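You operate a simulated robot arm through the tools that you are given. There is no shell and no other tool.

You run a simulated robot arm. Do the job below in one go: nothing can be reset, and whatever is moved stays where it is left.

Task
Switch off the grey analyser, shut its valve, clip both hose ends and shut the lower drawer.
Fine: one hose end in each yellow clip; the cream analyser stays on and will read CHECK HOSE; the rest stays.

Only the result counts: the job must be done as asked and must still hold three seconds after the hand-in. Knocking over, shifting, dropping, spilling or breaking anything else fails it.

Robot
A 7-joint arm with a fingered hand, fixed in place. Base frame: the origin is at the foot of the arm, x ahead of it, y to its left, z up; the work surface is at about z = 0.452. Readings come in m, degrees, newtons and seconds.
With the tool pointing down near the work surface it reaches from about 0.1 to 0.9 m from the base axis. Its first joint turns from -115.0 to 115.0 degrees. Payload 5 kg.
The tool frame sits at the grasp point between the pads (the TCP): z along the fingers, y along the line on which they close. The tips reach 0.032 m beyond it. Largest opening 0.16 m; the body of the gripper starts 0.089 m behind the TCP. The gripper is a hand of 4 fingers: y runs from the thumb to the fingers, the wrist lies at [0, 0, -0.267] in the tool frame, and closing takes about 1.5 s.
Orientation is that of the tool frame in the base frame, as [roll, pitch, yaw] about the fixed x, y, z axes, in that order (R = Rz(yaw) Ry(pitch) Rx(roll)). With the fingers straight down and closing along the base's y, the tool's x points along the base's -x, its y along +y and its z along -z.

Tools
- The arm moves only by the tool arm_command. Its argument "motion" is one flat list of numbers, 6 for each row, row after row: the shift along the tool's x, y, z in m, then the turn, a rotation vector about the tool's x, y, z in degrees. In form: [dx, dy, dz, rx, ry, rz, dx, dy, dz, rx, ry, rz, ...]. A call has 1 to 20 rows; each row shifts and turns the commanded pose from where the row before left it, along the tool's axes as they then stand. "claw" is the closure, from 0 (fully open) to 1 (shut), set as the call begins (left out, the last holds). Rows are played at 5 a second. More than 0.05 m and 8.6 degrees between two rows, or a gripper value outside its range, and nothing of the call is played. A pose out of reach is approached as far as the arm can. The call stops where the force on the tool passes 80 N (or 10 N more than at its start, if that is more) or the arm is blocked; 0.2 s more then pass. The fingers move at their own pace (about 0.045 m/s each) and stop on an object; they squeeze with about 26 N. The grip force told is the motor's: it shows also when the fingers shut on nothing. Time passes only in rows, and 0.2 s behind the last, so rows that do not move let the fingers close. The reply holds the time, the measured pose of the TCP, the force on the tool along the base axes, the opening and the grip force, in the units named above and with some noise, with the torque about the TCP (base axes, N m) and any sound that the robot's microphone picked up, and new pictures: "pictures" is both (left out), scene, wrist or none.
- Cameras (640 x 400 px; columns grow to the right, rows downward): "scene" is fixed at [0.3991, -0.4997, 1.3241]; the picture's right is [0.57, -0.82, 0.00], its down [-0.24, -0.16, -0.96] and it looks along [0.79, 0.54, -0.29] (base axes); focal length 214 px, centre (320, 200). "wrist" rides on the gripper at [0.08, -0.004, -0.114] in the tool frame; the picture's right is [0.05, 1.00, 0.00], its down [-0.82, 0.04, -0.58] and it looks along [-0.58, 0.03, 0.82] (tool axes); focal length 265 px, centre (320, 200). There is no depth. A picture from a camera that has moved, and an enlarged one, comes with that camera's place and axes in the base frame and with its lens.
- raise_lower(by): slides the trunk up (or, below 0, down) by that many m; the arm rides with it, the base frame stays. It gives what a move gives, with no picture.
- set_fingers(finger1, finger2, finger3, thumb_bend): sets how far each is bent, from 0 (flat) to 1 (curled in); at 0.3 the hand is open as for a grip, at 0.7 the pads meet at the TCP. One left out holds its place. A second passes; each finger stops where it meets its share of the squeeze, and holds until it gets a number again. A gripper value or a shape takes the hand back. It gives what a move gives, with no picture; readings hold the bend of each and the force on the fingers (four entries, about 0 where the hand has none), thumb and palm.
- grasp_type(shape): the hand has 4 fingers and takes this shape, open, in about a second: jaw (thumb against the fingers, like two jaws); tri (thumb and two fingers); tip (a fingertip pinch); poke (one finger out to press); point (the index stretched); flat (the hand flat); cup (the hand cupped); fist (a fist). The gripper value then closes the fingers along that shape, each until it touches; the sizes above hold for jaw. It gives what a move gives, with no picture.
- close_up(camera, box): a new picture of the part [left, top, right, bottom] of that camera's present view, enlarged. No time passes.
- finish_job(): hands the job in; it is judged then, once.

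Nothing tells you positions but the pictures and the camera data. Unless the task says otherwise, let go and move clear before handing in.

The tools are called after "Emit:" by a JSON object that holds its "api" and its "payload". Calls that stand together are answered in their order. arm_command: Moves the arm, as the interface text tells. Its arguments: {"type":"object","properties":{"motion":{"type":"array"},"claw":{"type":"number"},"pictures":{"type":"string","enum":["both","scene","wrist","none"]}},"required":["motion"]} The other tools are called the same way: raise_lower (by) slides the trunk up or down; grasp_type (shape) gives the hand a shape; set_fingers (finger1, finger2, finger3, thumb_bend) moves the fingers one by one; close_up (camera, box) takes an enlarged picture of a part of a camera's view; finish_job () hands the job in.

At the start:

```text
t: 0.0
ee_pos: [0.6072, -0.1969, 1.3272]
orientation: [-180.0, 0.0, 180.0]
ft_force: [0.1, 0.3, 1.0]
moment: [-0.02, 0.05, 0.04]
width: 0.16
grip_force: 0.0
shape: jaw
bend: [0.3, 0.3, 0.3, 0.3]
finger forces: [0.1, 0.0, 0.0, 0.1, 0.0, 0.1]
trunk travel left (down, up): [-0.575, 0.415]
```

scene: 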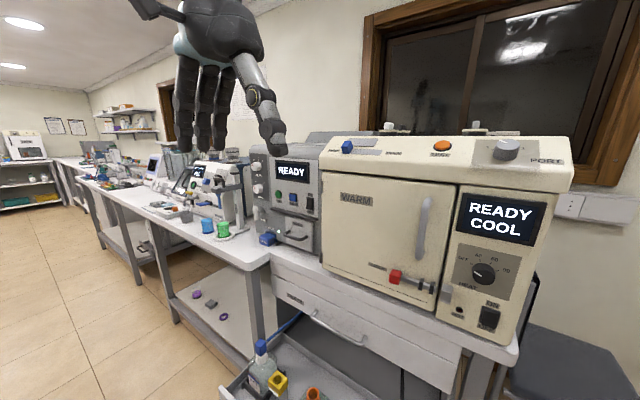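
wrist: 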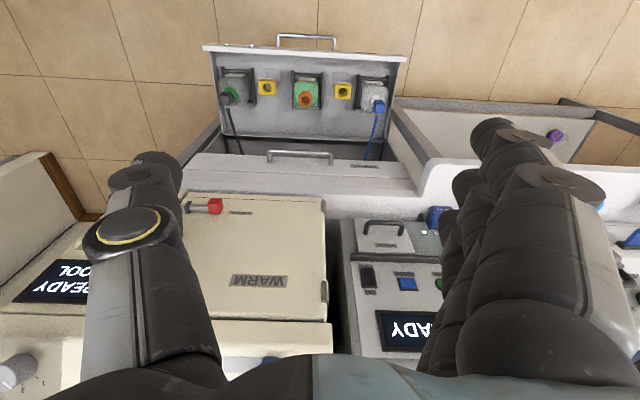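

I see a cream analyser on the right, a grey analyser to its left, and an open lower drawer below with bottles, hose ends and two yellow clips. I'll take enlarged pictures before moving anything.

Emit:
{"api": "close_up", "payload": {"camera": "scene", "box": [220, 120, 340, 260]}}

Emit:
{"api": "close_up", "payload": {"camera": "scene", "box": [200, 260, 400, 400]}}

Emit:
{"api": "close_up", "payload": {"camera": "wrist", "box": [190, 20, 430, 180]}}

Emit:
{"api": "close_up", "payload": {"camera": "wrist", "box": [330, 180, 490, 360]}}

Emit:
{"api": "close_up", "payload": {"camera": "scene", "box": [310, 120, 580, 360]}}

```text
2.86 times, centred on (280, 190) of scene
camera zoom: at [0.3991, -0.4997, 1.3241], right [0.57, -0.82, 0.0], down [-0.24, -0.16, -0.96], along [0.79, 0.54, -0.29], focal length 613 px, centre (434, 229)
```

zoom: 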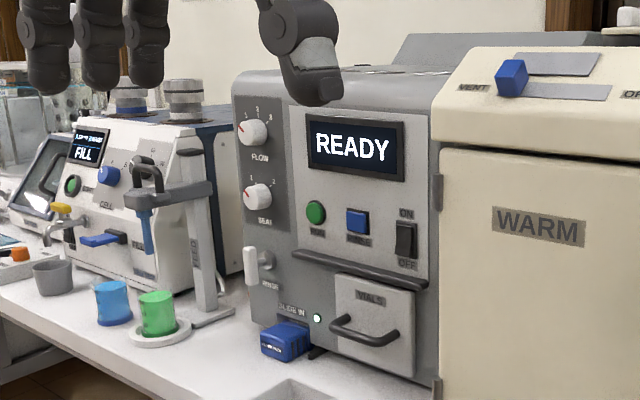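

```text
2.86 times, centred on (300, 330) of scene
camera zoom: at [0.3991, -0.4997, 1.3241], right [0.57, -0.82, 0.0], down [-0.24, -0.16, -0.96], along [0.79, 0.54, -0.29], focal length 613 px, centre (377, -171)
```

zoom: 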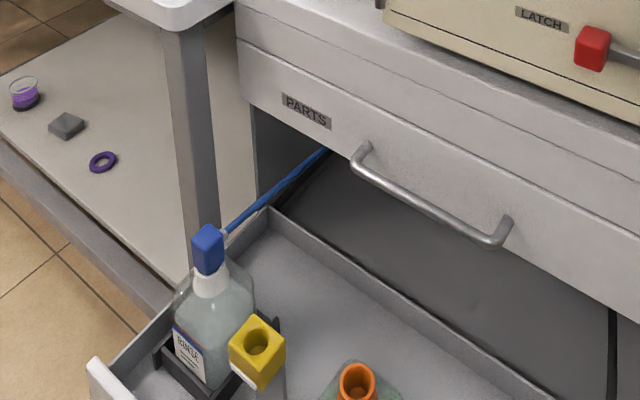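

```text
2.50 times, centred on (310, 100) of wrist
camera zoom: at [0.5265, -0.2018, 1.441], right [-0.05, 1.0, 0.0], down [0.82, 0.04, 0.58], along [0.58, 0.03, -0.82], focal length 664 px, centre (345, 450)
```

zoom: 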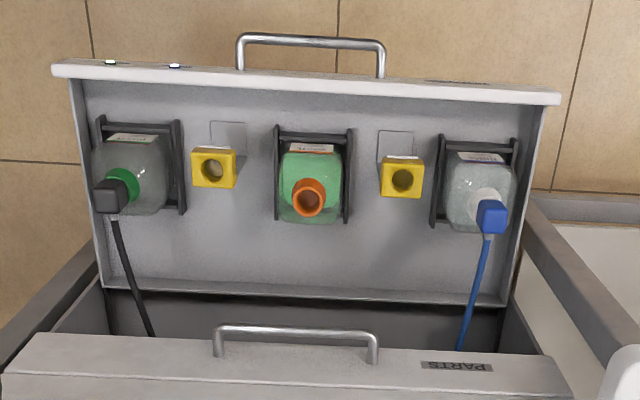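

```text
2.22 times, centred on (410, 270) of wrist
camera zoom: at [0.5265, -0.2018, 1.441], right [-0.05, 1.0, 0.0], down [0.82, 0.04, 0.58], along [0.58, 0.03, -0.82], focal length 590 px, centre (120, 44)
```

zoom: 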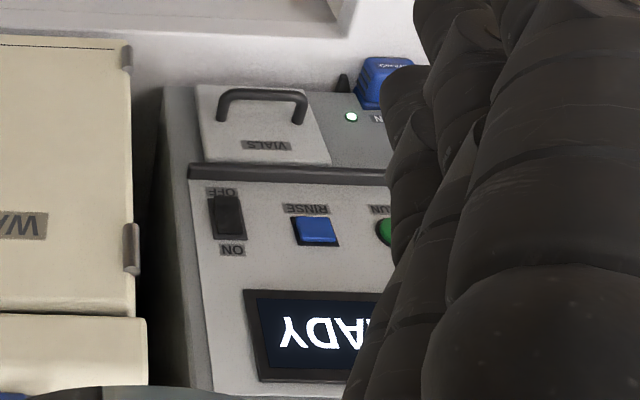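

```text
1.67 times, centred on (445, 240) of scene
camera zoom: at [0.3991, -0.4997, 1.3241], right [0.57, -0.82, 0.0], down [-0.24, -0.16, -0.96], along [0.79, 0.54, -0.29], focal length 358 px, centre (112, 133)
```

zoom: 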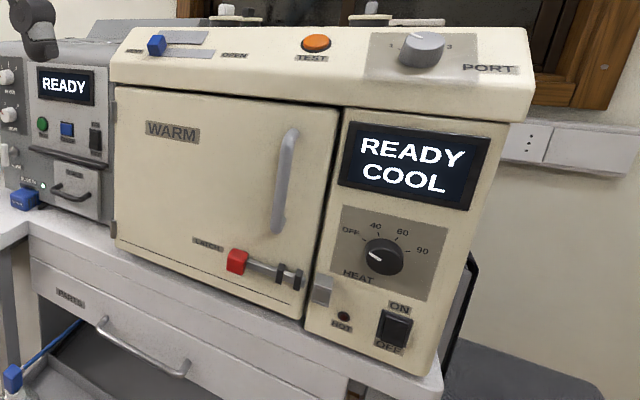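

The grey analyser's front face is at about x≈0.945, with its ON/OFF rocker near (0.945, -0.086, 1.105). The drawer holds bottles whose hose ends sit at y≈-0.02 (blue) and y≈-0.47 (black), and the clips are at y≈-0.12 and -0.35. Next I zoom in further to find the valve and see how the hose ends are shaped.

Emit:
{"api": "close_up", "payload": {"camera": "scene", "box": [245, 140, 325, 190]}}

Emit:
{"api": "close_up", "payload": {"camera": "scene", "box": [245, 190, 325, 260]}}

Emit:
{"api": "close_up", "payload": {"camera": "scene", "box": [150, 150, 250, 240]}}

Emit:
{"api": "close_up", "payload": {"camera": "scene", "box": [230, 325, 330, 400]}}

Emit:
{"api": "close_up", "payload": {"camera": "wrist", "box": [210, 60, 310, 122]}}

Emit:
{"api": "close_up", "payload": {"camera": "wrist", "box": [310, 60, 410, 122]}}

Emit:
{"api": "close_up", "payload": {"camera": "scene", "box": [320, 125, 580, 180]}}

```text
8.00 times, centred on (285, 165) of scene
camera zoom: at [0.3991, -0.4997, 1.3241], right [0.57, -0.82, 0.0], down [-0.24, -0.16, -0.96], along [0.79, 0.54, -0.29], focal length 1716 px, centre (600, 480)
```

zoom: 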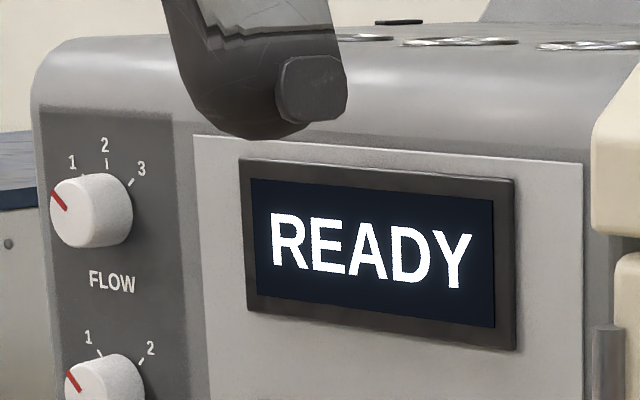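

```text
5.71 times, centred on (285, 225) of scene
camera zoom: at [0.3991, -0.4997, 1.3241], right [0.57, -0.82, 0.0], down [-0.24, -0.16, -0.96], along [0.79, 0.54, -0.29], focal length 1226 px, centre (520, 57)
```

zoom: 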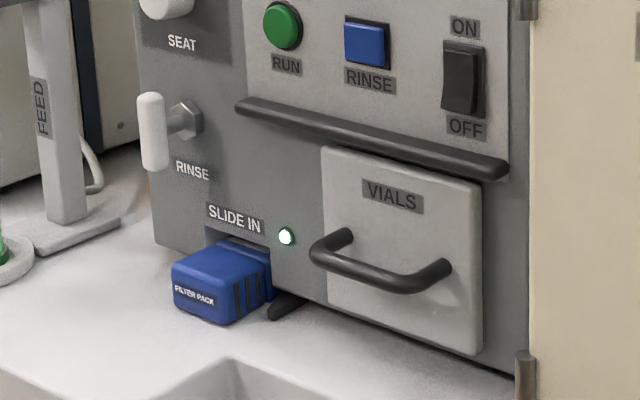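

```text
4.44 times, centred on (200, 195) of scene
camera zoom: at [0.3991, -0.4997, 1.3241], right [0.57, -0.82, 0.0], down [-0.24, -0.16, -0.96], along [0.79, 0.54, -0.29], focal length 953 px, centre (853, 222)
```

zoom: 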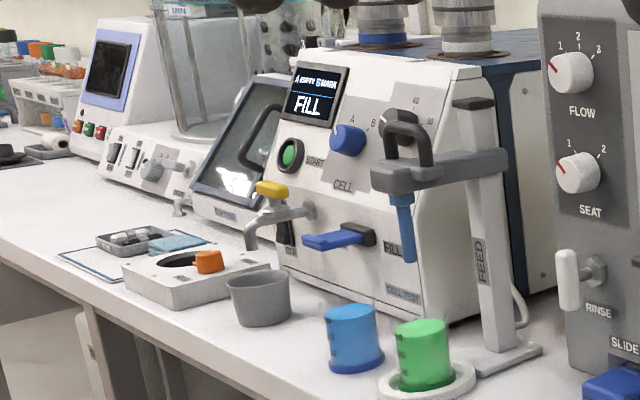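

```text
5.33 times, centred on (280, 362) of scene
camera zoom: at [0.3991, -0.4997, 1.3241], right [0.57, -0.82, 0.0], down [-0.24, -0.16, -0.96], along [0.79, 0.54, -0.29], focal length 1144 px, centre (533, -667)
```

zoom: 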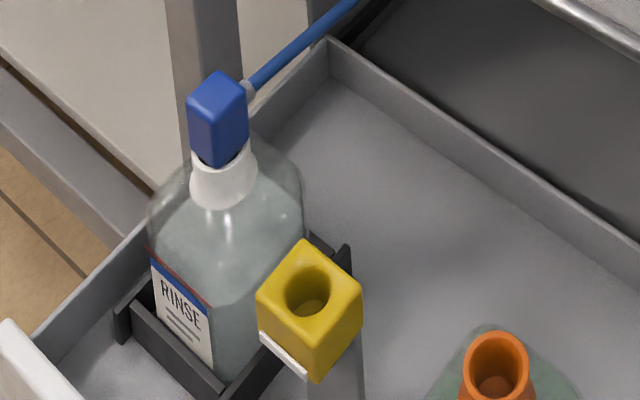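

```text
6.40 times, centred on (260, 91) of wrist
camera zoom: at [0.5265, -0.2018, 1.441], right [-0.05, 1.0, 0.0], down [0.82, 0.04, 0.58], along [0.58, 0.03, -0.82], focal length 1699 px, centre (704, 898)
```

zoom: 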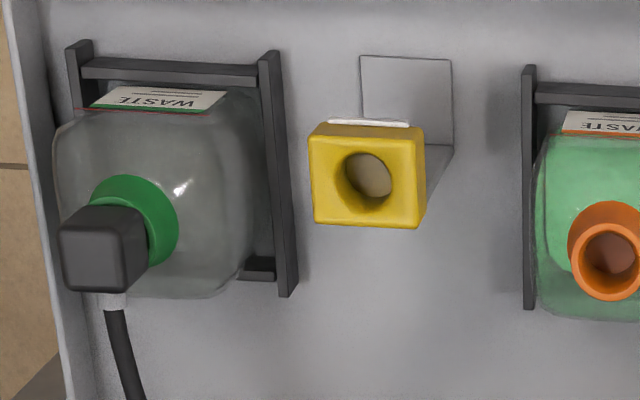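

```text
6.40 times, centred on (360, 91) of wrist
camera zoom: at [0.5265, -0.2018, 1.441], right [-0.05, 1.0, 0.0], down [0.82, 0.04, 0.58], along [0.58, 0.03, -0.82], focal length 1699 px, centre (64, 898)
```

zoom: 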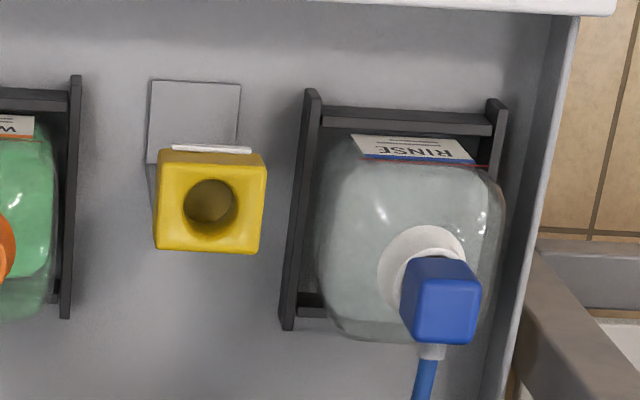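

```text
2.46 times, centred on (450, 152) of scene
camera zoom: at [0.3991, -0.4997, 1.3241], right [0.57, -0.82, 0.0], down [-0.24, -0.16, -0.96], along [0.79, 0.54, -0.29], focal length 528 px, centre (0, 317)
```

zoom: 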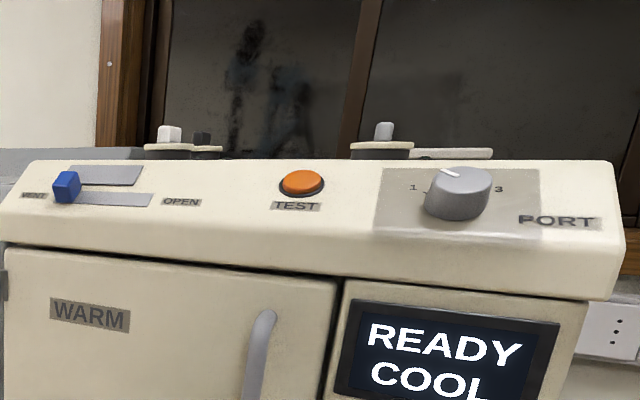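

The valve looks like the white "RINSE" lever at the lower left of the grey analyser, and it is upright now. I'll tip the hand forward in place so the wrist camera gets a frontal view of that panel.

Emit:
{"api": "arm_command", "payload": {"motion": [0, 0, 0, 0, -8.182, 0, 0, 0, 0, 0, -8.182, 0, 0, 0, 0, 0, -8.182, 0, 0, 0, 0, 0, -8.182, 0, 0, 0, 0, 0, -8.182, 0, 0, 0, 0, 0, -8.182, 0]}}

```text
t: 1.4
ee_pos: [0.6073, -0.1971, 1.3271]
orientation: [-179.9, 49.2, -180.0]
ft_force: [-0.6, 0.0, 1.2]
moment: [0.02, 0.03, 0.0]
width: 0.1599
grip_force: 0.0
shape: jaw
bend: [0.3, 0.3, 0.3, 0.3]
finger forces: [0.0, 0.0, 0.0, 0.0, 0.0, 0.0]
trunk travel left (down, up): [-0.575, 0.415]
camera wrist: at [0.4681, -0.2022, 1.3412], right [-0.03, 1.0, -0.04], down [0.1, 0.04, 0.99], along [0.99, 0.03, -0.1], focal length 265 px, centre (320, 200)
```

scene: 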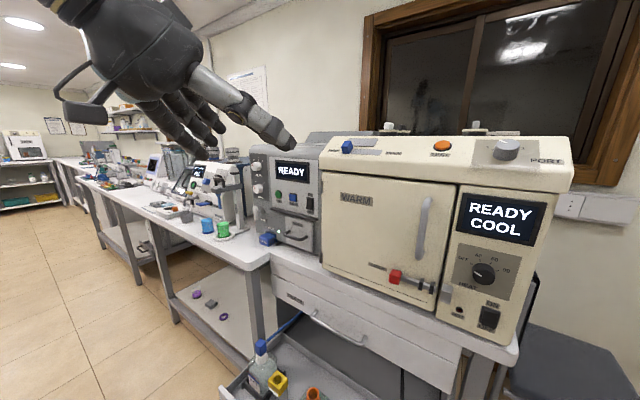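
wrist: 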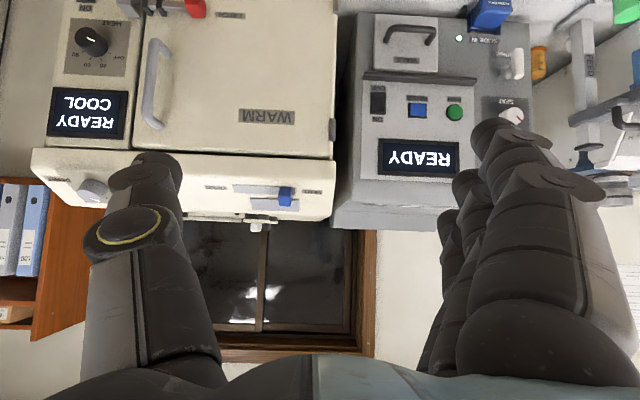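

The tilt works and the wrist camera now sees both fronts, upside down. I'll zoom in on the grey panel and the valve lever.

Emit:
{"api": "close_up", "payload": {"camera": "wrist", "box": [440, 0, 560, 120]}}

Emit:
{"api": "close_up", "payload": {"camera": "wrist", "box": [340, 0, 480, 190]}}

Emit:
{"api": "close_up", "payload": {"camera": "wrist", "box": [60, 0, 340, 220]}}

```text
3.33 times, centred on (500, 60) of wrist
camera zoom: at [0.4681, -0.2022, 1.3412], right [-0.03, 1.0, -0.04], down [0.1, 0.04, 0.99], along [0.99, 0.03, -0.1], focal length 885 px, centre (-280, 667)
```

zoom: 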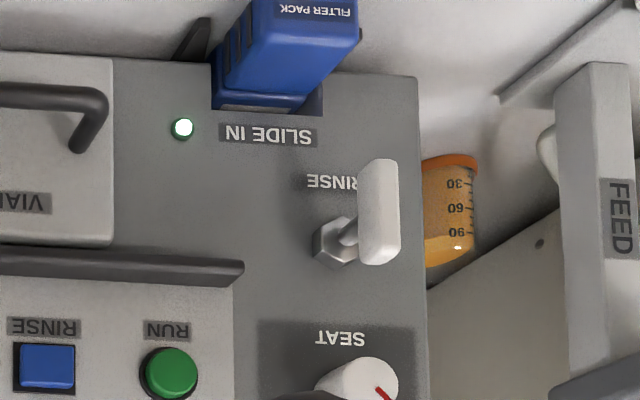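

```text
2.11 times, centred on (410, 95) of wrist
camera zoom: at [0.4681, -0.2022, 1.3412], right [-0.03, 1.0, -0.04], down [0.1, 0.04, 0.99], along [0.99, 0.03, -0.1], focal length 559 px, centre (130, 421)
```

zoom: 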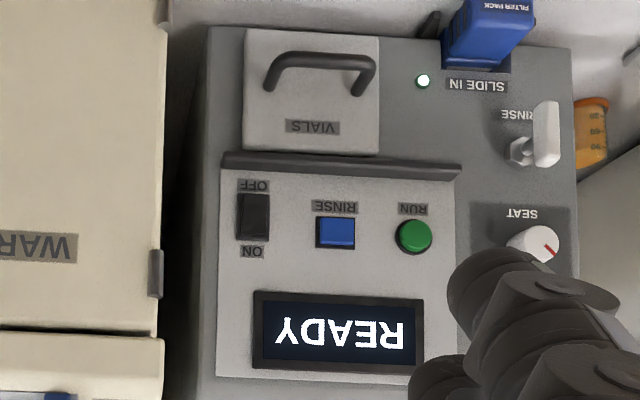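

```text
1.82 times, centred on (200, 110) of wrist
camera zoom: at [0.4681, -0.2022, 1.3412], right [-0.03, 1.0, -0.04], down [0.1, 0.04, 0.99], along [0.99, 0.03, -0.1], focal length 483 px, centre (538, 364)
```

zoom: 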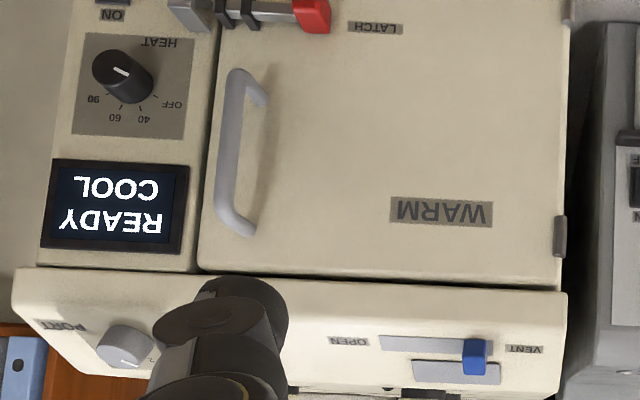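

The valve handle is a short bar centred near (0.926, 0.175, 1.021), and the rocker is near (0.948, -0.084, 1.10) with OFF at the bottom. I'll finish levelling the hand and move it back and down a little, then take the poke shape.

Emit:
{"api": "arm_command", "payload": {"motion": [0, 0, 0, 0, -8.182, 0, 0, 0, 0, 0, -8.182, 0, 0, 0, 0, 0, -8.182, 0, 0, 0, 0, 0, -8.182, 0, 0, 0, 0, 0, -8.182, 0, 0.04, 0.02, 0, 0, 0, 0, 0.04, 0.02, 0, 0, 0, 0, 0.04, 0.02, 0, 0, 0, 0]}}

Emit:
{"api": "grasp_type", "payload": {"shape": "poke"}}

Emit:
{"api": "arm_command", "payload": {"motion": [0.02, 0.01, 0, 0, 0, 0]}}

```text
t: 3.2
ee_pos: [0.585, -0.1253, 1.3412]
orientation: [-179.7, 55.9, 179.8]
ft_force: [-0.1, 0.3, 0.1]
moment: [0.0, -0.01, 0.01]
width: 0.1601
grip_force: 0.1
shape: jaw
bend: [0.3, 0.3, 0.3, 0.3]
finger forces: [0.0, 0.0, 0.0, 0.0, 0.0, 0.0]
out of reach, approached as far as the arm can: row 1, 2, 3, 4, 5, 6, 7, 8
trunk travel left (down, up): [-0.575, 0.415]
camera wrist: at [0.4453, -0.129, 1.3387], right [-0.02, 1.0, -0.04], down [-0.02, 0.04, 1.0], along [1.0, 0.02, 0.02], focal length 265 px, centre (320, 200)
```

scene: 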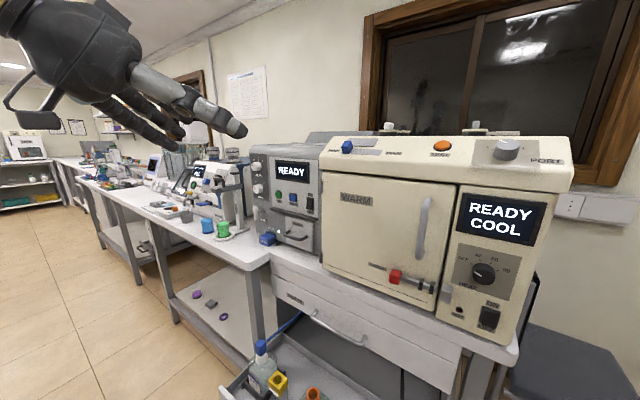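
wrist: 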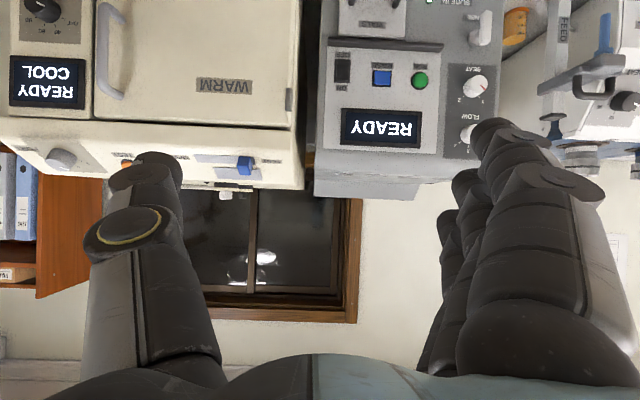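

```text
t: 4.1
ee_pos: [0.5842, -0.1299, 1.3396]
orientation: [-179.8, 55.9, 179.5]
ft_force: [0.2, 0.6, 0.0]
moment: [0.01, -0.01, -0.03]
width: 0.0
grip_force: 0.1
shape: poke
bend: [1.0, 1.0, 1.0, 0.47]
finger forces: [0.0, 0.0, 0.0, 0.0, 0.0, 0.1]
trunk travel left (down, up): [-0.575, 0.415]
```

```text
t: 4.5
ee_pos: [0.5801, -0.1144, 1.3318]
orientation: [-179.7, 55.2, 179.7]
ft_force: [0.4, 0.4, 0.7]
moment: [-0.01, -0.03, 0.02]
width: 0.0001
grip_force: 0.0
shape: poke
bend: [1.0, 1.0, 1.0, 0.47]
finger forces: [0.1, 0.0, 0.0, 0.1, 0.0, 0.0]
out of reach, approached as far as the arm can: row 1
trunk travel left (down, up): [-0.575, 0.415]
camera wrist: at [0.4406, -0.1186, 1.3318], right [-0.02, 1.0, -0.04], down [-0.01, 0.04, 1.0], along [1.0, 0.02, 0.01], focal length 265 px, centre (320, 200)
```

scene: 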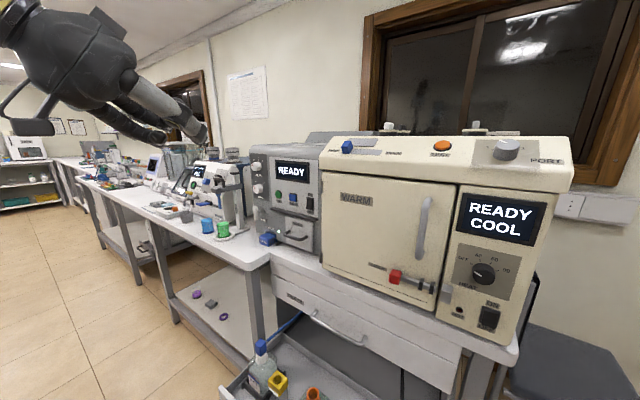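
wrist: 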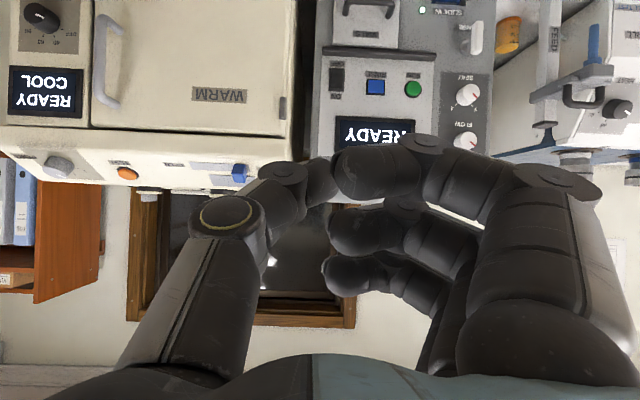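

The arm couldn't pitch past about 56° at this spot, probably a wrist limit so close to the base. I'll wait a moment to see the finished poke shape and the commanded pose.

Emit:
{"api": "arm_command", "payload": {"motion": [0, 0, 0, 0, 0, 0, 0, 0, 0, 0, 0, 0, 0, 0, 0, 0, 0, 0, 0, 0, 0, 0, 0, 0, 0, 0, 0, 0, 0, 0]}}

```text
t: 5.7
ee_pos: [0.5798, -0.1177, 1.3309]
orientation: [-179.8, 55.1, 179.5]
ft_force: [0.5, 0.0, 0.4]
moment: [-0.04, -0.02, -0.01]
width: 0.0
grip_force: 0.1
shape: poke
bend: [1.0, 1.0, 1.0, 0.47]
finger forces: [0.0, 0.0, 0.1, 0.0, 0.1, 0.0]
trunk travel left (down, up): [-0.575, 0.415]
camera wrist: at [0.4403, -0.1205, 1.3311], right [-0.02, 1.0, -0.04], down [-0.01, 0.04, 1.0], along [1.0, 0.02, 0.01], focal length 265 px, centre (320, 200)
```

scene: 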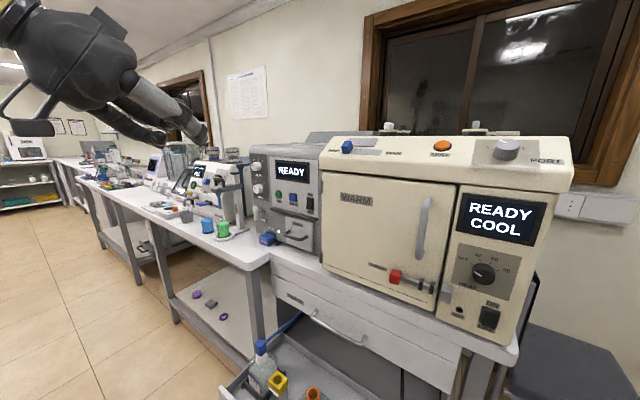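
wrist: 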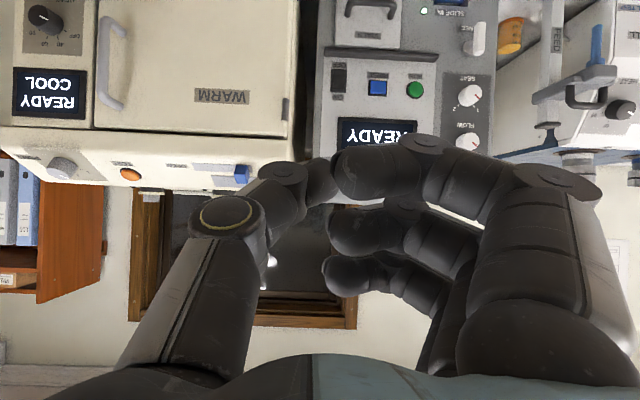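

The poke shape leaves the fingers curled with nothing clearly stretched, so I'll try the point shape and look at it.

Emit:
{"api": "grasp_type", "payload": {"shape": "point"}}

Emit:
{"api": "arm_command", "payload": {"motion": [0, 0, 0, 0, 0, 0, 0, 0, 0, 0, 0, 0, 0, 0, 0, 0, 0, 0]}}

```text
t: 6.6
ee_pos: [0.5797, -0.1161, 1.3323]
orientation: [-179.8, 55.1, 179.6]
ft_force: [-0.6, -0.2, 0.4]
moment: [-0.02, -0.03, 0.0]
width: 0.1522
grip_force: 0.0
shape: point
bend: [0.3, 1.0, 1.0, 0.54]
finger forces: [0.0, 0.1, 0.0, 0.0, 0.0, 0.1]
trunk travel left (down, up): [-0.575, 0.415]
```

```text
t: 7.4
ee_pos: [0.5805, -0.115, 1.3318]
orientation: [-179.8, 55.1, 179.6]
ft_force: [0.1, 0.0, 0.1]
moment: [0.0, -0.01, 0.0]
width: 0.1522
grip_force: 0.1
shape: point
bend: [0.3, 1.0, 1.0, 0.54]
finger forces: [0.0, 0.0, 0.0, 0.1, 0.0, 0.1]
trunk travel left (down, up): [-0.575, 0.415]
camera wrist: at [0.4404, -0.12, 1.3313], right [-0.02, 1.0, -0.04], down [-0.01, 0.04, 1.0], along [1.0, 0.02, 0.01], focal length 265 px, centre (320, 200)
```

scene: 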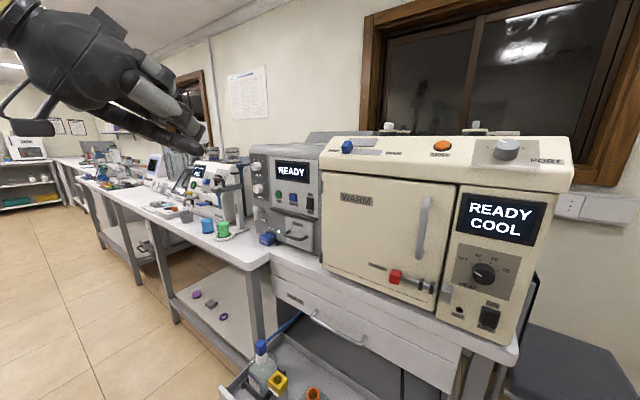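
wrist: 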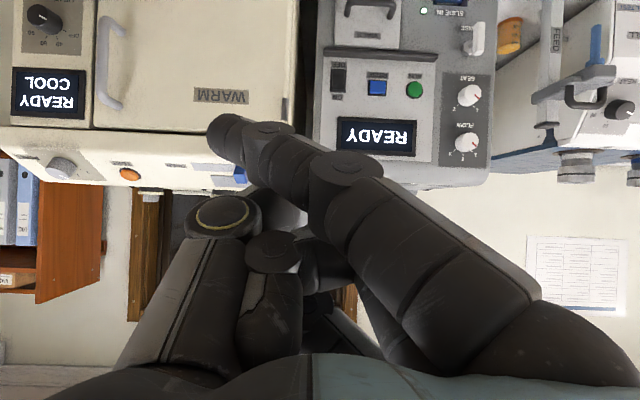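

The pointed index leans across towards the thumb. I'll see whether the fingertip pinch, closed, gives a narrow beak on the tool axis.

Emit:
{"api": "grasp_type", "payload": {"shape": "tip"}}

Emit:
{"api": "arm_command", "payload": {"motion": [0, 0, 0, 0, 0, 0, 0, 0, 0, 0, 0, 0, 0, 0, 0, 0, 0, 0, 0, 0, 0, 0, 0, 0, 0, 0, 0, 0, 0, 0, 0, 0, 0, 0, 0, 0, 0, 0, 0, 0, 0, 0, 0, 0, 0, 0, 0, 0], "claw": 1}}

Emit:
{"api": "close_up", "payload": {"camera": "scene", "box": [0, 0, 320, 200]}}

```text
t: 8.3
ee_pos: [0.5804, -0.1166, 1.331]
orientation: [-179.8, 55.1, 179.7]
ft_force: [-0.4, -0.3, 0.0]
moment: [0.0, 0.0, 0.0]
width: 0.1599
grip_force: 0.0
shape: tip
bend: [0.01, 0.3, 0.01, 0.3]
finger forces: [0.0, 0.0, 0.0, 0.1, 0.1, 0.0]
trunk travel left (down, up): [-0.575, 0.415]
```

```text
t: 10.1
ee_pos: [0.5797, -0.1171, 1.3317]
orientation: [-179.8, 55.1, 179.6]
ft_force: [-0.5, 1.0, 0.3]
moment: [-0.06, 0.03, 0.01]
width: 0.0
grip_force: 0.1
shape: tip
bend: [0.01, 0.7, 0.01, 0.7]
finger forces: [0.0, 0.1, 0.1, 0.0, 0.1, 0.0]
trunk travel left (down, up): [-0.575, 0.415]
camera wrist: at [0.4404, -0.12, 1.3312], right [-0.02, 1.0, -0.04], down [-0.01, 0.04, 1.0], along [1.0, 0.02, 0.01], focal length 265 px, centre (320, 200)
```

scene: 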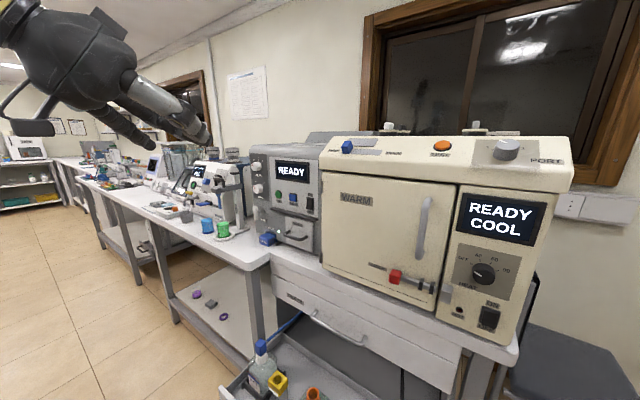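
wrist: 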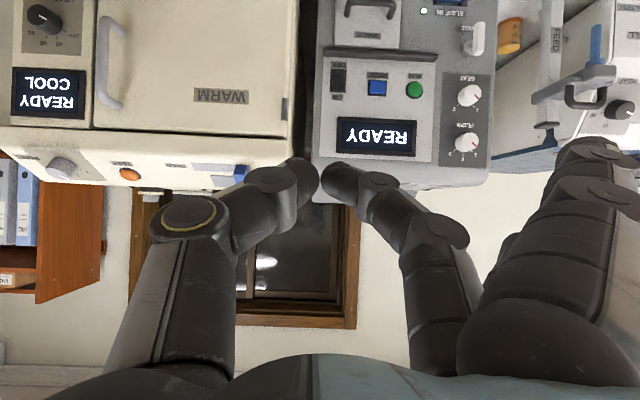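

```text
2.00 times, centred on (160, 100) of scene
camera zoom: at [0.3991, -0.4997, 1.3241], right [0.57, -0.82, 0.0], down [-0.24, -0.16, -0.96], along [0.79, 0.54, -0.29], focal length 429 px, centre (640, 400)
```

zoom: 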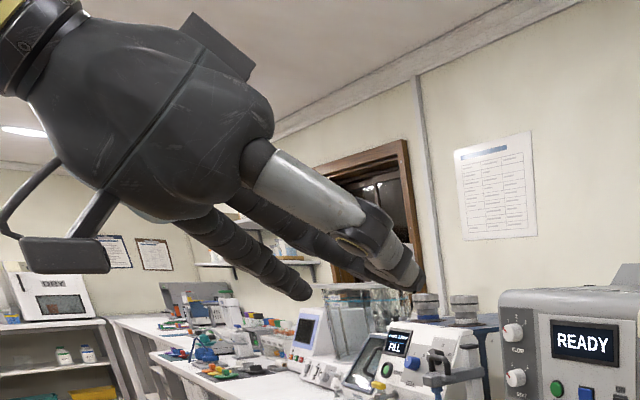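

The closed pinch of middle finger and thumb sits on the tool axis, but fingers 1 and 3 stick out. I'll curl those two in, then lower the trunk so the arm can point the hand more level at panel height.

Emit:
{"api": "set_fingers", "payload": {"finger1": 1.0, "finger3": 1.0}}

Emit:
{"api": "raise_lower", "payload": {"by": -0.2}}

Emit:
{"api": "arm_command", "payload": {"motion": [0, 0, 0, 0, -6, 0, 0, 0, 0, 0, -6, 0, 0, 0, 0, 0, -6, 0, 0, 0, 0, 0, -6, 0, 0, 0, 0, 0, -6, 0, 0, 0, 0, 0, -6, 0]}}

```text
t: 11.1
ee_pos: [0.5794, -0.1169, 1.3306]
orientation: [-179.8, 55.1, 179.6]
ft_force: [0.4, 0.0, -0.1]
moment: [0.01, -0.01, -0.01]
width: 0.0505
grip_force: 0.1
shape: fingers
bend: [1.0, 0.7, 1.0, 0.7]
finger forces: [0.0, 0.0, 0.1, 0.0, 0.0, 0.1]
trunk travel left (down, up): [-0.575, 0.415]
```

```text
t: 13.3
ee_pos: [0.5854, -0.1147, 1.1117]
orientation: [-178.2, 52.4, -179.1]
ft_force: [-0.1, 0.3, 0.9]
moment: [-0.01, -0.02, -0.01]
width: 0.0504
grip_force: 0.1
shape: fingers
bend: [1.0, 0.7, 1.0, 0.7]
finger forces: [0.0, 0.1, 0.1, 0.0, 0.0, 0.0]
trunk travel left (down, up): [-0.375, 0.615]
```

```text
t: 14.7
ee_pos: [0.6228, -0.1569, 1.1619]
orientation: [-129.4, 87.0, -133.7]
ft_force: [0.2, -0.4, 0.1]
moment: [-0.02, 0.0, 0.01]
width: 0.0504
grip_force: 0.0
shape: fingers
bend: [1.0, 0.7, 1.0, 0.7]
finger forces: [0.1, 0.1, 0.0, 0.0, 0.0, 0.1]
out of reach, approached as far as the arm can: row 1, 2, 3, 4, 5, 6
trunk travel left (down, up): [-0.375, 0.615]
camera wrist: at [0.506, -0.1564, 1.086], right [0.07, 0.99, -0.09], down [-0.54, 0.12, 0.83], along [0.84, -0.01, 0.55], focal length 265 px, centre (320, 200)
```

scene: 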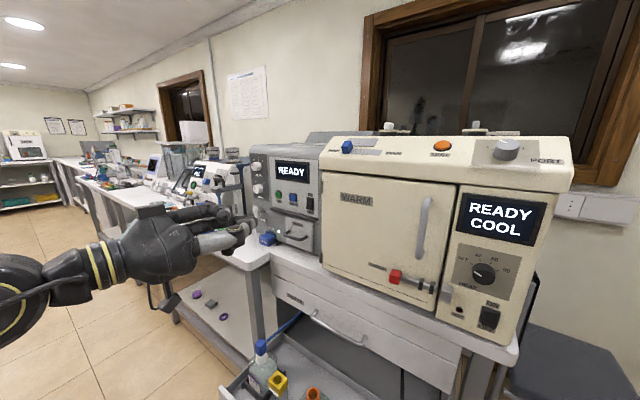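
wrist: 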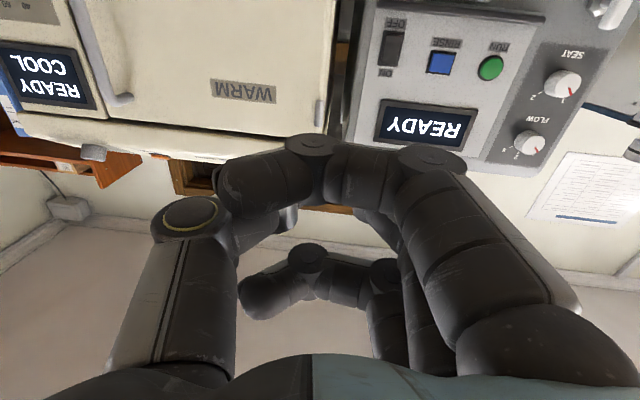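

The hand is now nearly level, but the cream front at x≈0.875 protrudes close to the rocker on the thumb side. I'll tuck the thumb in and use only the middle finger as the presser, then look at the shape.

Emit:
{"api": "set_fingers", "payload": {"finger2": 0.3}}

Emit:
{"api": "set_fingers", "payload": {"thumb_bend": 1.0}}

Emit:
{"api": "set_fingers", "payload": {"finger2": 0.6}}

Emit:
{"api": "arm_command", "payload": {"motion": [0, 0, 0, 0, 0, 0]}}

```text
t: 15.7
ee_pos: [0.6226, -0.1586, 1.1616]
orientation: [-130.4, 86.9, -135.0]
ft_force: [-0.6, -0.1, -0.9]
moment: [0.0, -0.02, 0.01]
width: 0.0508
grip_force: 0.1
shape: fingers
bend: [1.0, 0.3, 1.0, 0.7]
finger forces: [0.0, 0.0, 0.0, 0.0, 0.0, 0.1]
trunk travel left (down, up): [-0.375, 0.615]
```

```text
t: 16.7
ee_pos: [0.6218, -0.1575, 1.162]
orientation: [-130.5, 87.0, -135.1]
ft_force: [-1.4, 0.1, -0.5]
moment: [0.01, -0.01, 0.02]
width: 0.0499
grip_force: 0.1
shape: fingers
bend: [1.0, 0.3, 1.0, 1.0]
finger forces: [0.0, 0.0, 0.0, 0.1, 0.0, 0.1]
trunk travel left (down, up): [-0.375, 0.615]
```

```text
t: 17.7
ee_pos: [0.6206, -0.1581, 1.162]
orientation: [-130.6, 86.9, -135.0]
ft_force: [-0.2, -0.1, 0.2]
moment: [-0.02, 0.01, 0.0]
width: 0.0497
grip_force: 0.1
shape: fingers
bend: [1.0, 0.58, 1.0, 1.0]
finger forces: [0.1, 0.0, 0.1, 0.0, 0.0, 0.1]
trunk travel left (down, up): [-0.375, 0.615]
```

```text
t: 18.1
ee_pos: [0.6223, -0.1566, 1.1622]
orientation: [-130.5, 86.9, -135.1]
ft_force: [-0.2, -0.4, 0.2]
moment: [0.02, -0.03, -0.05]
width: 0.0496
grip_force: 0.0
shape: fingers
bend: [1.0, 0.58, 1.0, 1.0]
finger forces: [0.0, 0.0, 0.0, 0.1, 0.0, 0.0]
trunk travel left (down, up): [-0.375, 0.615]
camera wrist: at [0.5056, -0.1567, 1.0863], right [0.07, 0.99, -0.09], down [-0.54, 0.12, 0.83], along [0.84, -0.01, 0.55], focal length 265 px, centre (320, 200)
```

scene: 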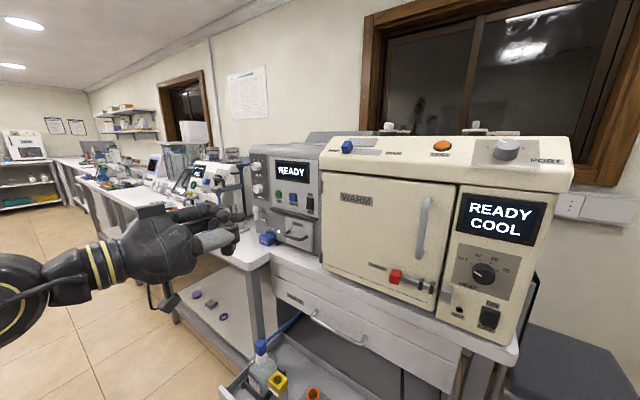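
wrist: 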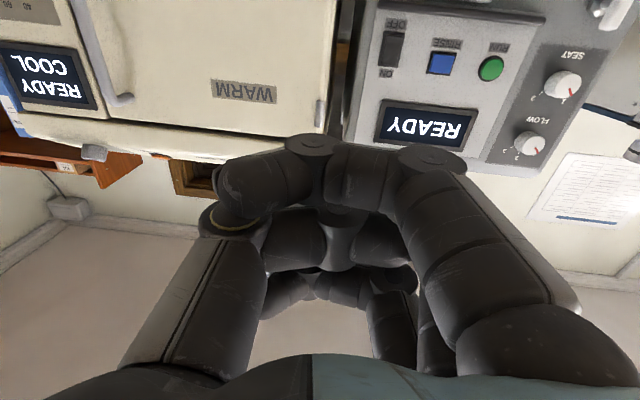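

With the thumb tucked the hand is narrower, but the presser is hidden behind finger 1. I'll swap so that finger 1, nearest the wrist camera, is the presser and finger 2 curls in.

Emit:
{"api": "set_fingers", "payload": {"finger2": 1.0, "finger1": 0.6}}

Emit:
{"api": "arm_command", "payload": {"motion": [0, 0, 0, 0, 0, 0]}}

Emit:
{"api": "close_up", "payload": {"camera": "scene", "box": [100, 170, 300, 310]}}

```text
t: 19.1
ee_pos: [0.622, -0.1579, 1.1622]
orientation: [-130.6, 86.9, -135.0]
ft_force: [-0.7, 0.4, 0.3]
moment: [-0.02, 0.0, -0.01]
width: 0.054
grip_force: 0.0
shape: fingers
bend: [0.6, 0.93, 1.0, 1.0]
finger forces: [0.1, 0.0, 0.0, 0.0, 0.0, 0.0]
trunk travel left (down, up): [-0.375, 0.615]
```

```text
t: 19.5
ee_pos: [0.6239, -0.1572, 1.1615]
orientation: [-130.7, 86.9, -135.0]
ft_force: [1.5, 0.6, 0.0]
moment: [-0.02, -0.01, 0.0]
width: 0.0543
grip_force: 0.1
shape: fingers
bend: [0.6, 0.93, 1.0, 1.0]
finger forces: [0.0, 0.0, 0.1, 0.1, 0.0, 0.0]
trunk travel left (down, up): [-0.375, 0.615]
camera wrist: at [0.5056, -0.1567, 1.0863], right [0.07, 0.99, -0.09], down [-0.54, 0.12, 0.83], along [0.84, -0.01, 0.55], focal length 265 px, centre (320, 200)
```

scene: 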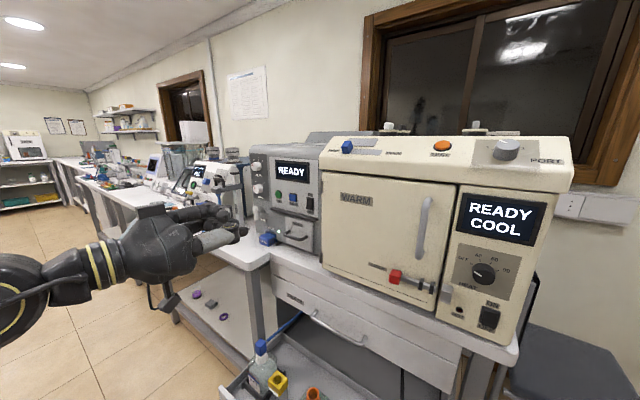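
wrist: 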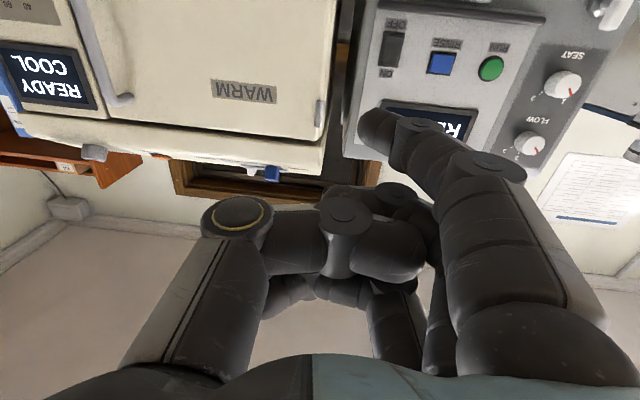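

```text
2.86 times, centred on (200, 240) of scene
camera zoom: at [0.3991, -0.4997, 1.3241], right [0.57, -0.82, 0.0], down [-0.24, -0.16, -0.96], along [0.79, 0.54, -0.29], focal length 613 px, centre (663, 86)
```

zoom: 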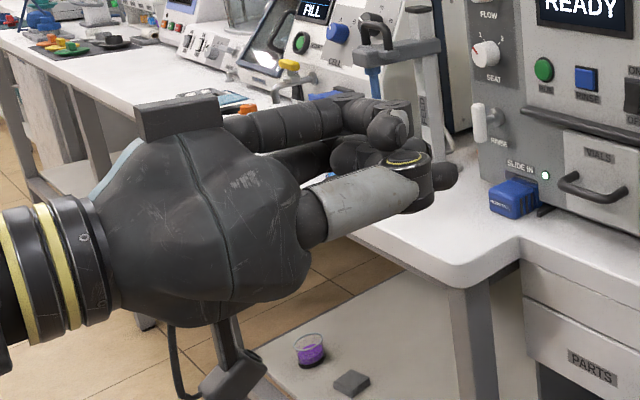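

The finger-1 tip sits at roughly tool (0.033, 0.02, 0.03). I'll bend it a little closer to the axis and move to a hover about 7 cm in front of the rocker's lower half.

Emit:
{"api": "set_fingers", "payload": {"finger1": 0.7}}

Emit:
{"api": "arm_command", "payload": {"motion": [0.0048, 0.0158, 0.0346, 0, 0, 0, 0.0048, 0.0158, 0.0346, 0, 0, 0, 0.0048, 0.0158, 0.0346, 0, 0, 0, 0.0048, 0.0158, 0.0346, 0, 0, 0, 0.0048, 0.0158, 0.0346, 0, 0, 0]}}

```text
t: 20.5
ee_pos: [0.6231, -0.1578, 1.1616]
orientation: [-130.6, 87.0, -135.1]
ft_force: [0.0, -0.2, 0.9]
moment: [0.02, 0.01, 0.0]
width: 0.0524
grip_force: 0.1
shape: fingers
bend: [0.7, 0.93, 1.0, 1.0]
finger forces: [0.0, 0.1, 0.0, 0.0, 0.1, 0.1]
trunk travel left (down, up): [-0.375, 0.615]
```

```text
t: 21.7
ee_pos: [0.8005, -0.0957, 1.1297]
orientation: [-130.7, 87.0, -135.2]
ft_force: [-0.4, 0.7, -0.3]
moment: [0.0, -0.01, 0.0]
width: 0.0527
grip_force: 0.1
shape: fingers
bend: [0.7, 0.93, 1.0, 1.0]
finger forces: [0.0, 0.0, 0.1, 0.0, 0.0, 0.0]
trunk travel left (down, up): [-0.375, 0.615]
camera wrist: at [0.6832, -0.0939, 1.0539], right [0.08, 0.99, -0.09], down [-0.54, 0.12, 0.83], along [0.84, -0.01, 0.55], focal length 265 px, centre (320, 200)
```

scene: 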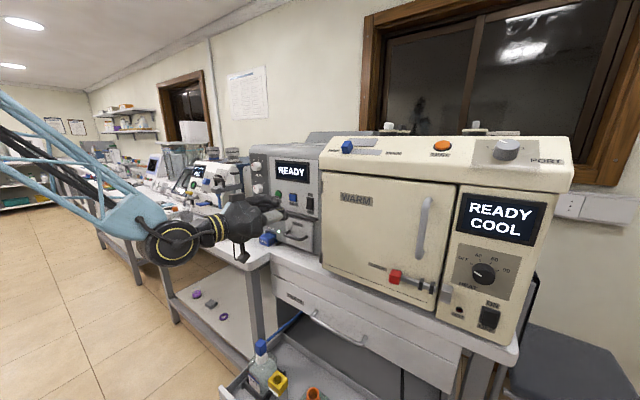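
wrist: 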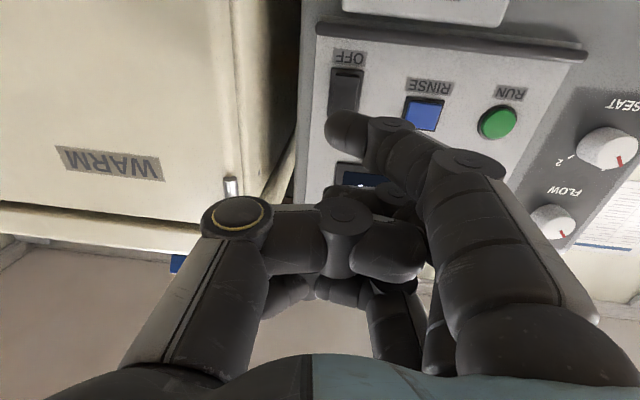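

Reach is fine here, and finger 1 is in front of the rocker. I'll zoom in to check the alignment before pressing.

Emit:
{"api": "close_up", "payload": {"camera": "wrist", "box": [280, 20, 480, 160]}}

Emit:
{"api": "close_up", "payload": {"camera": "scene", "box": [200, 150, 340, 260]}}

```text
2.86 times, centred on (380, 90) of wrist
camera zoom: at [0.6832, -0.0939, 1.0539], right [0.08, 0.99, -0.09], down [-0.54, 0.12, 0.83], along [0.84, -0.01, 0.55], focal length 758 px, centre (149, 514)
```

zoom: 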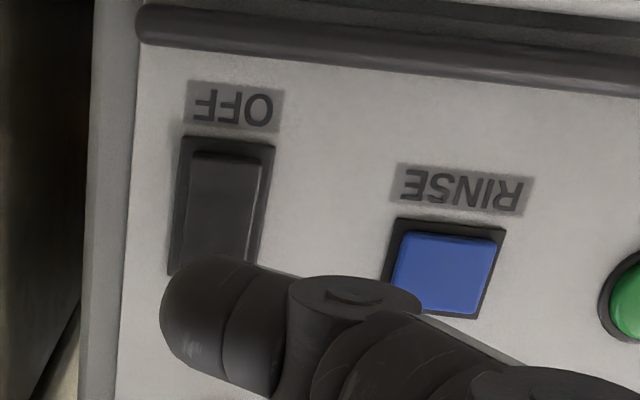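

```text
3.64 times, centred on (270, 205) of scene
camera zoom: at [0.3991, -0.4997, 1.3241], right [0.57, -0.82, 0.0], down [-0.24, -0.16, -0.96], along [0.79, 0.54, -0.29], focal length 780 px, centre (502, 182)
```

zoom: 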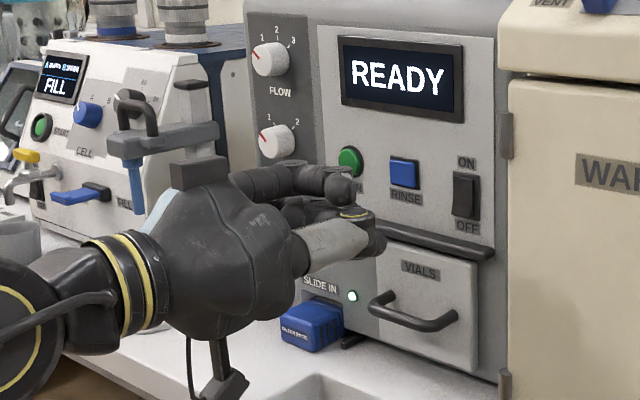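

Finger 1 lines up sideways with the rocker (y≈-0.087), and I want its tip at z≈1.092, clear of the rail at 1.06. I'll move forward 8 cm, dropping slightly.

Emit:
{"api": "arm_command", "payload": {"motion": [0.0002, 0.0021, 0.0199, 0, 0, 0, 0.0002, 0.0021, 0.0199, 0, 0, 0, 0.0002, 0.0021, 0.0199, 0, 0, 0, 0.0002, 0.0021, 0.0199, 0, 0, 0]}}

Emit:
{"api": "close_up", "payload": {"camera": "wrist", "box": [280, 0, 480, 140]}}

Emit:
{"api": "close_up", "payload": {"camera": "scene", "box": [230, 150, 350, 240]}}

```text
t: 22.7
ee_pos: [0.8817, -0.092, 1.1241]
orientation: [-130.7, 87.0, -135.3]
ft_force: [0.3, -0.2, 0.0]
moment: [-0.03, -0.01, 0.02]
width: 0.0527
grip_force: 0.1
shape: fingers
bend: [0.7, 0.93, 1.0, 1.0]
finger forces: [0.0, 0.1, 0.1, 0.0, 0.1, 0.0]
trunk travel left (down, up): [-0.375, 0.615]
camera wrist: at [0.7651, -0.09, 1.0485], right [0.08, 0.99, -0.09], down [-0.54, 0.12, 0.83], along [0.84, -0.01, 0.55], focal length 265 px, centre (320, 200)
```

scene: 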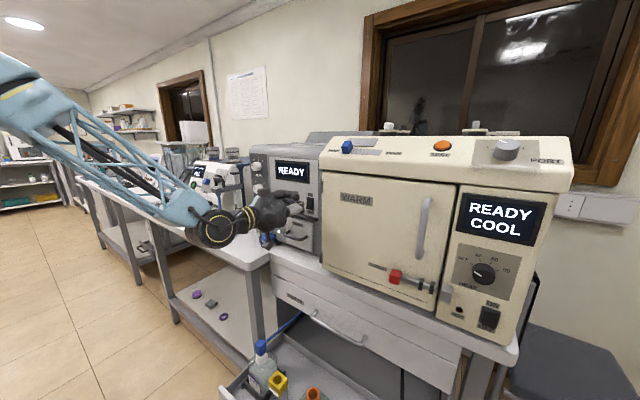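
wrist: 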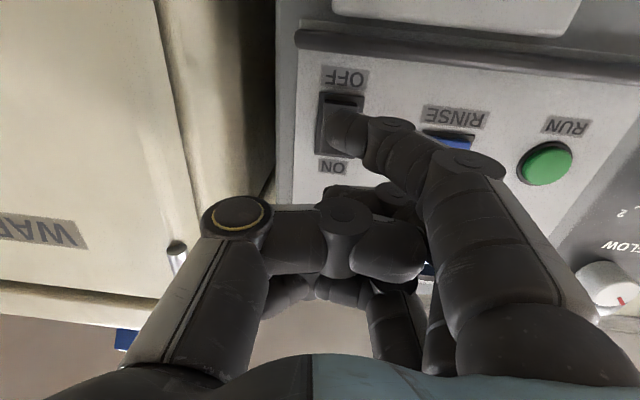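

```text
2.86 times, centred on (380, 70) of wrist
camera zoom: at [0.7651, -0.09, 1.0485], right [0.08, 0.99, -0.09], down [-0.54, 0.12, 0.83], along [0.84, -0.01, 0.55], focal length 758 px, centre (149, 571)
```

zoom: 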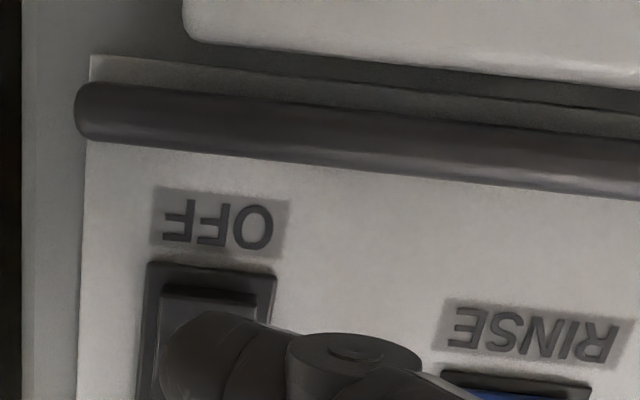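

```text
4.44 times, centred on (290, 195) of scene
camera zoom: at [0.3991, -0.4997, 1.3241], right [0.57, -0.82, 0.0], down [-0.24, -0.16, -0.96], along [0.79, 0.54, -0.29], focal length 953 px, centre (453, 222)
```

zoom: 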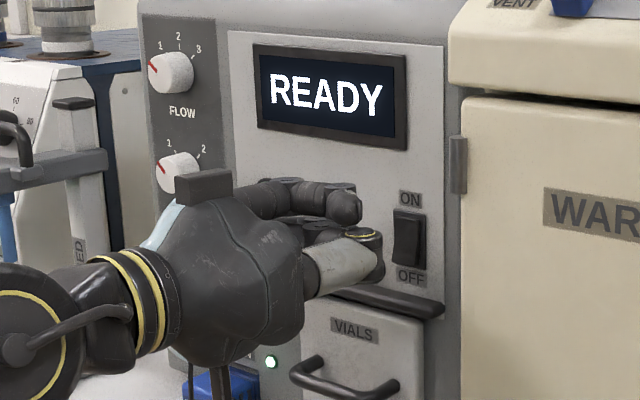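

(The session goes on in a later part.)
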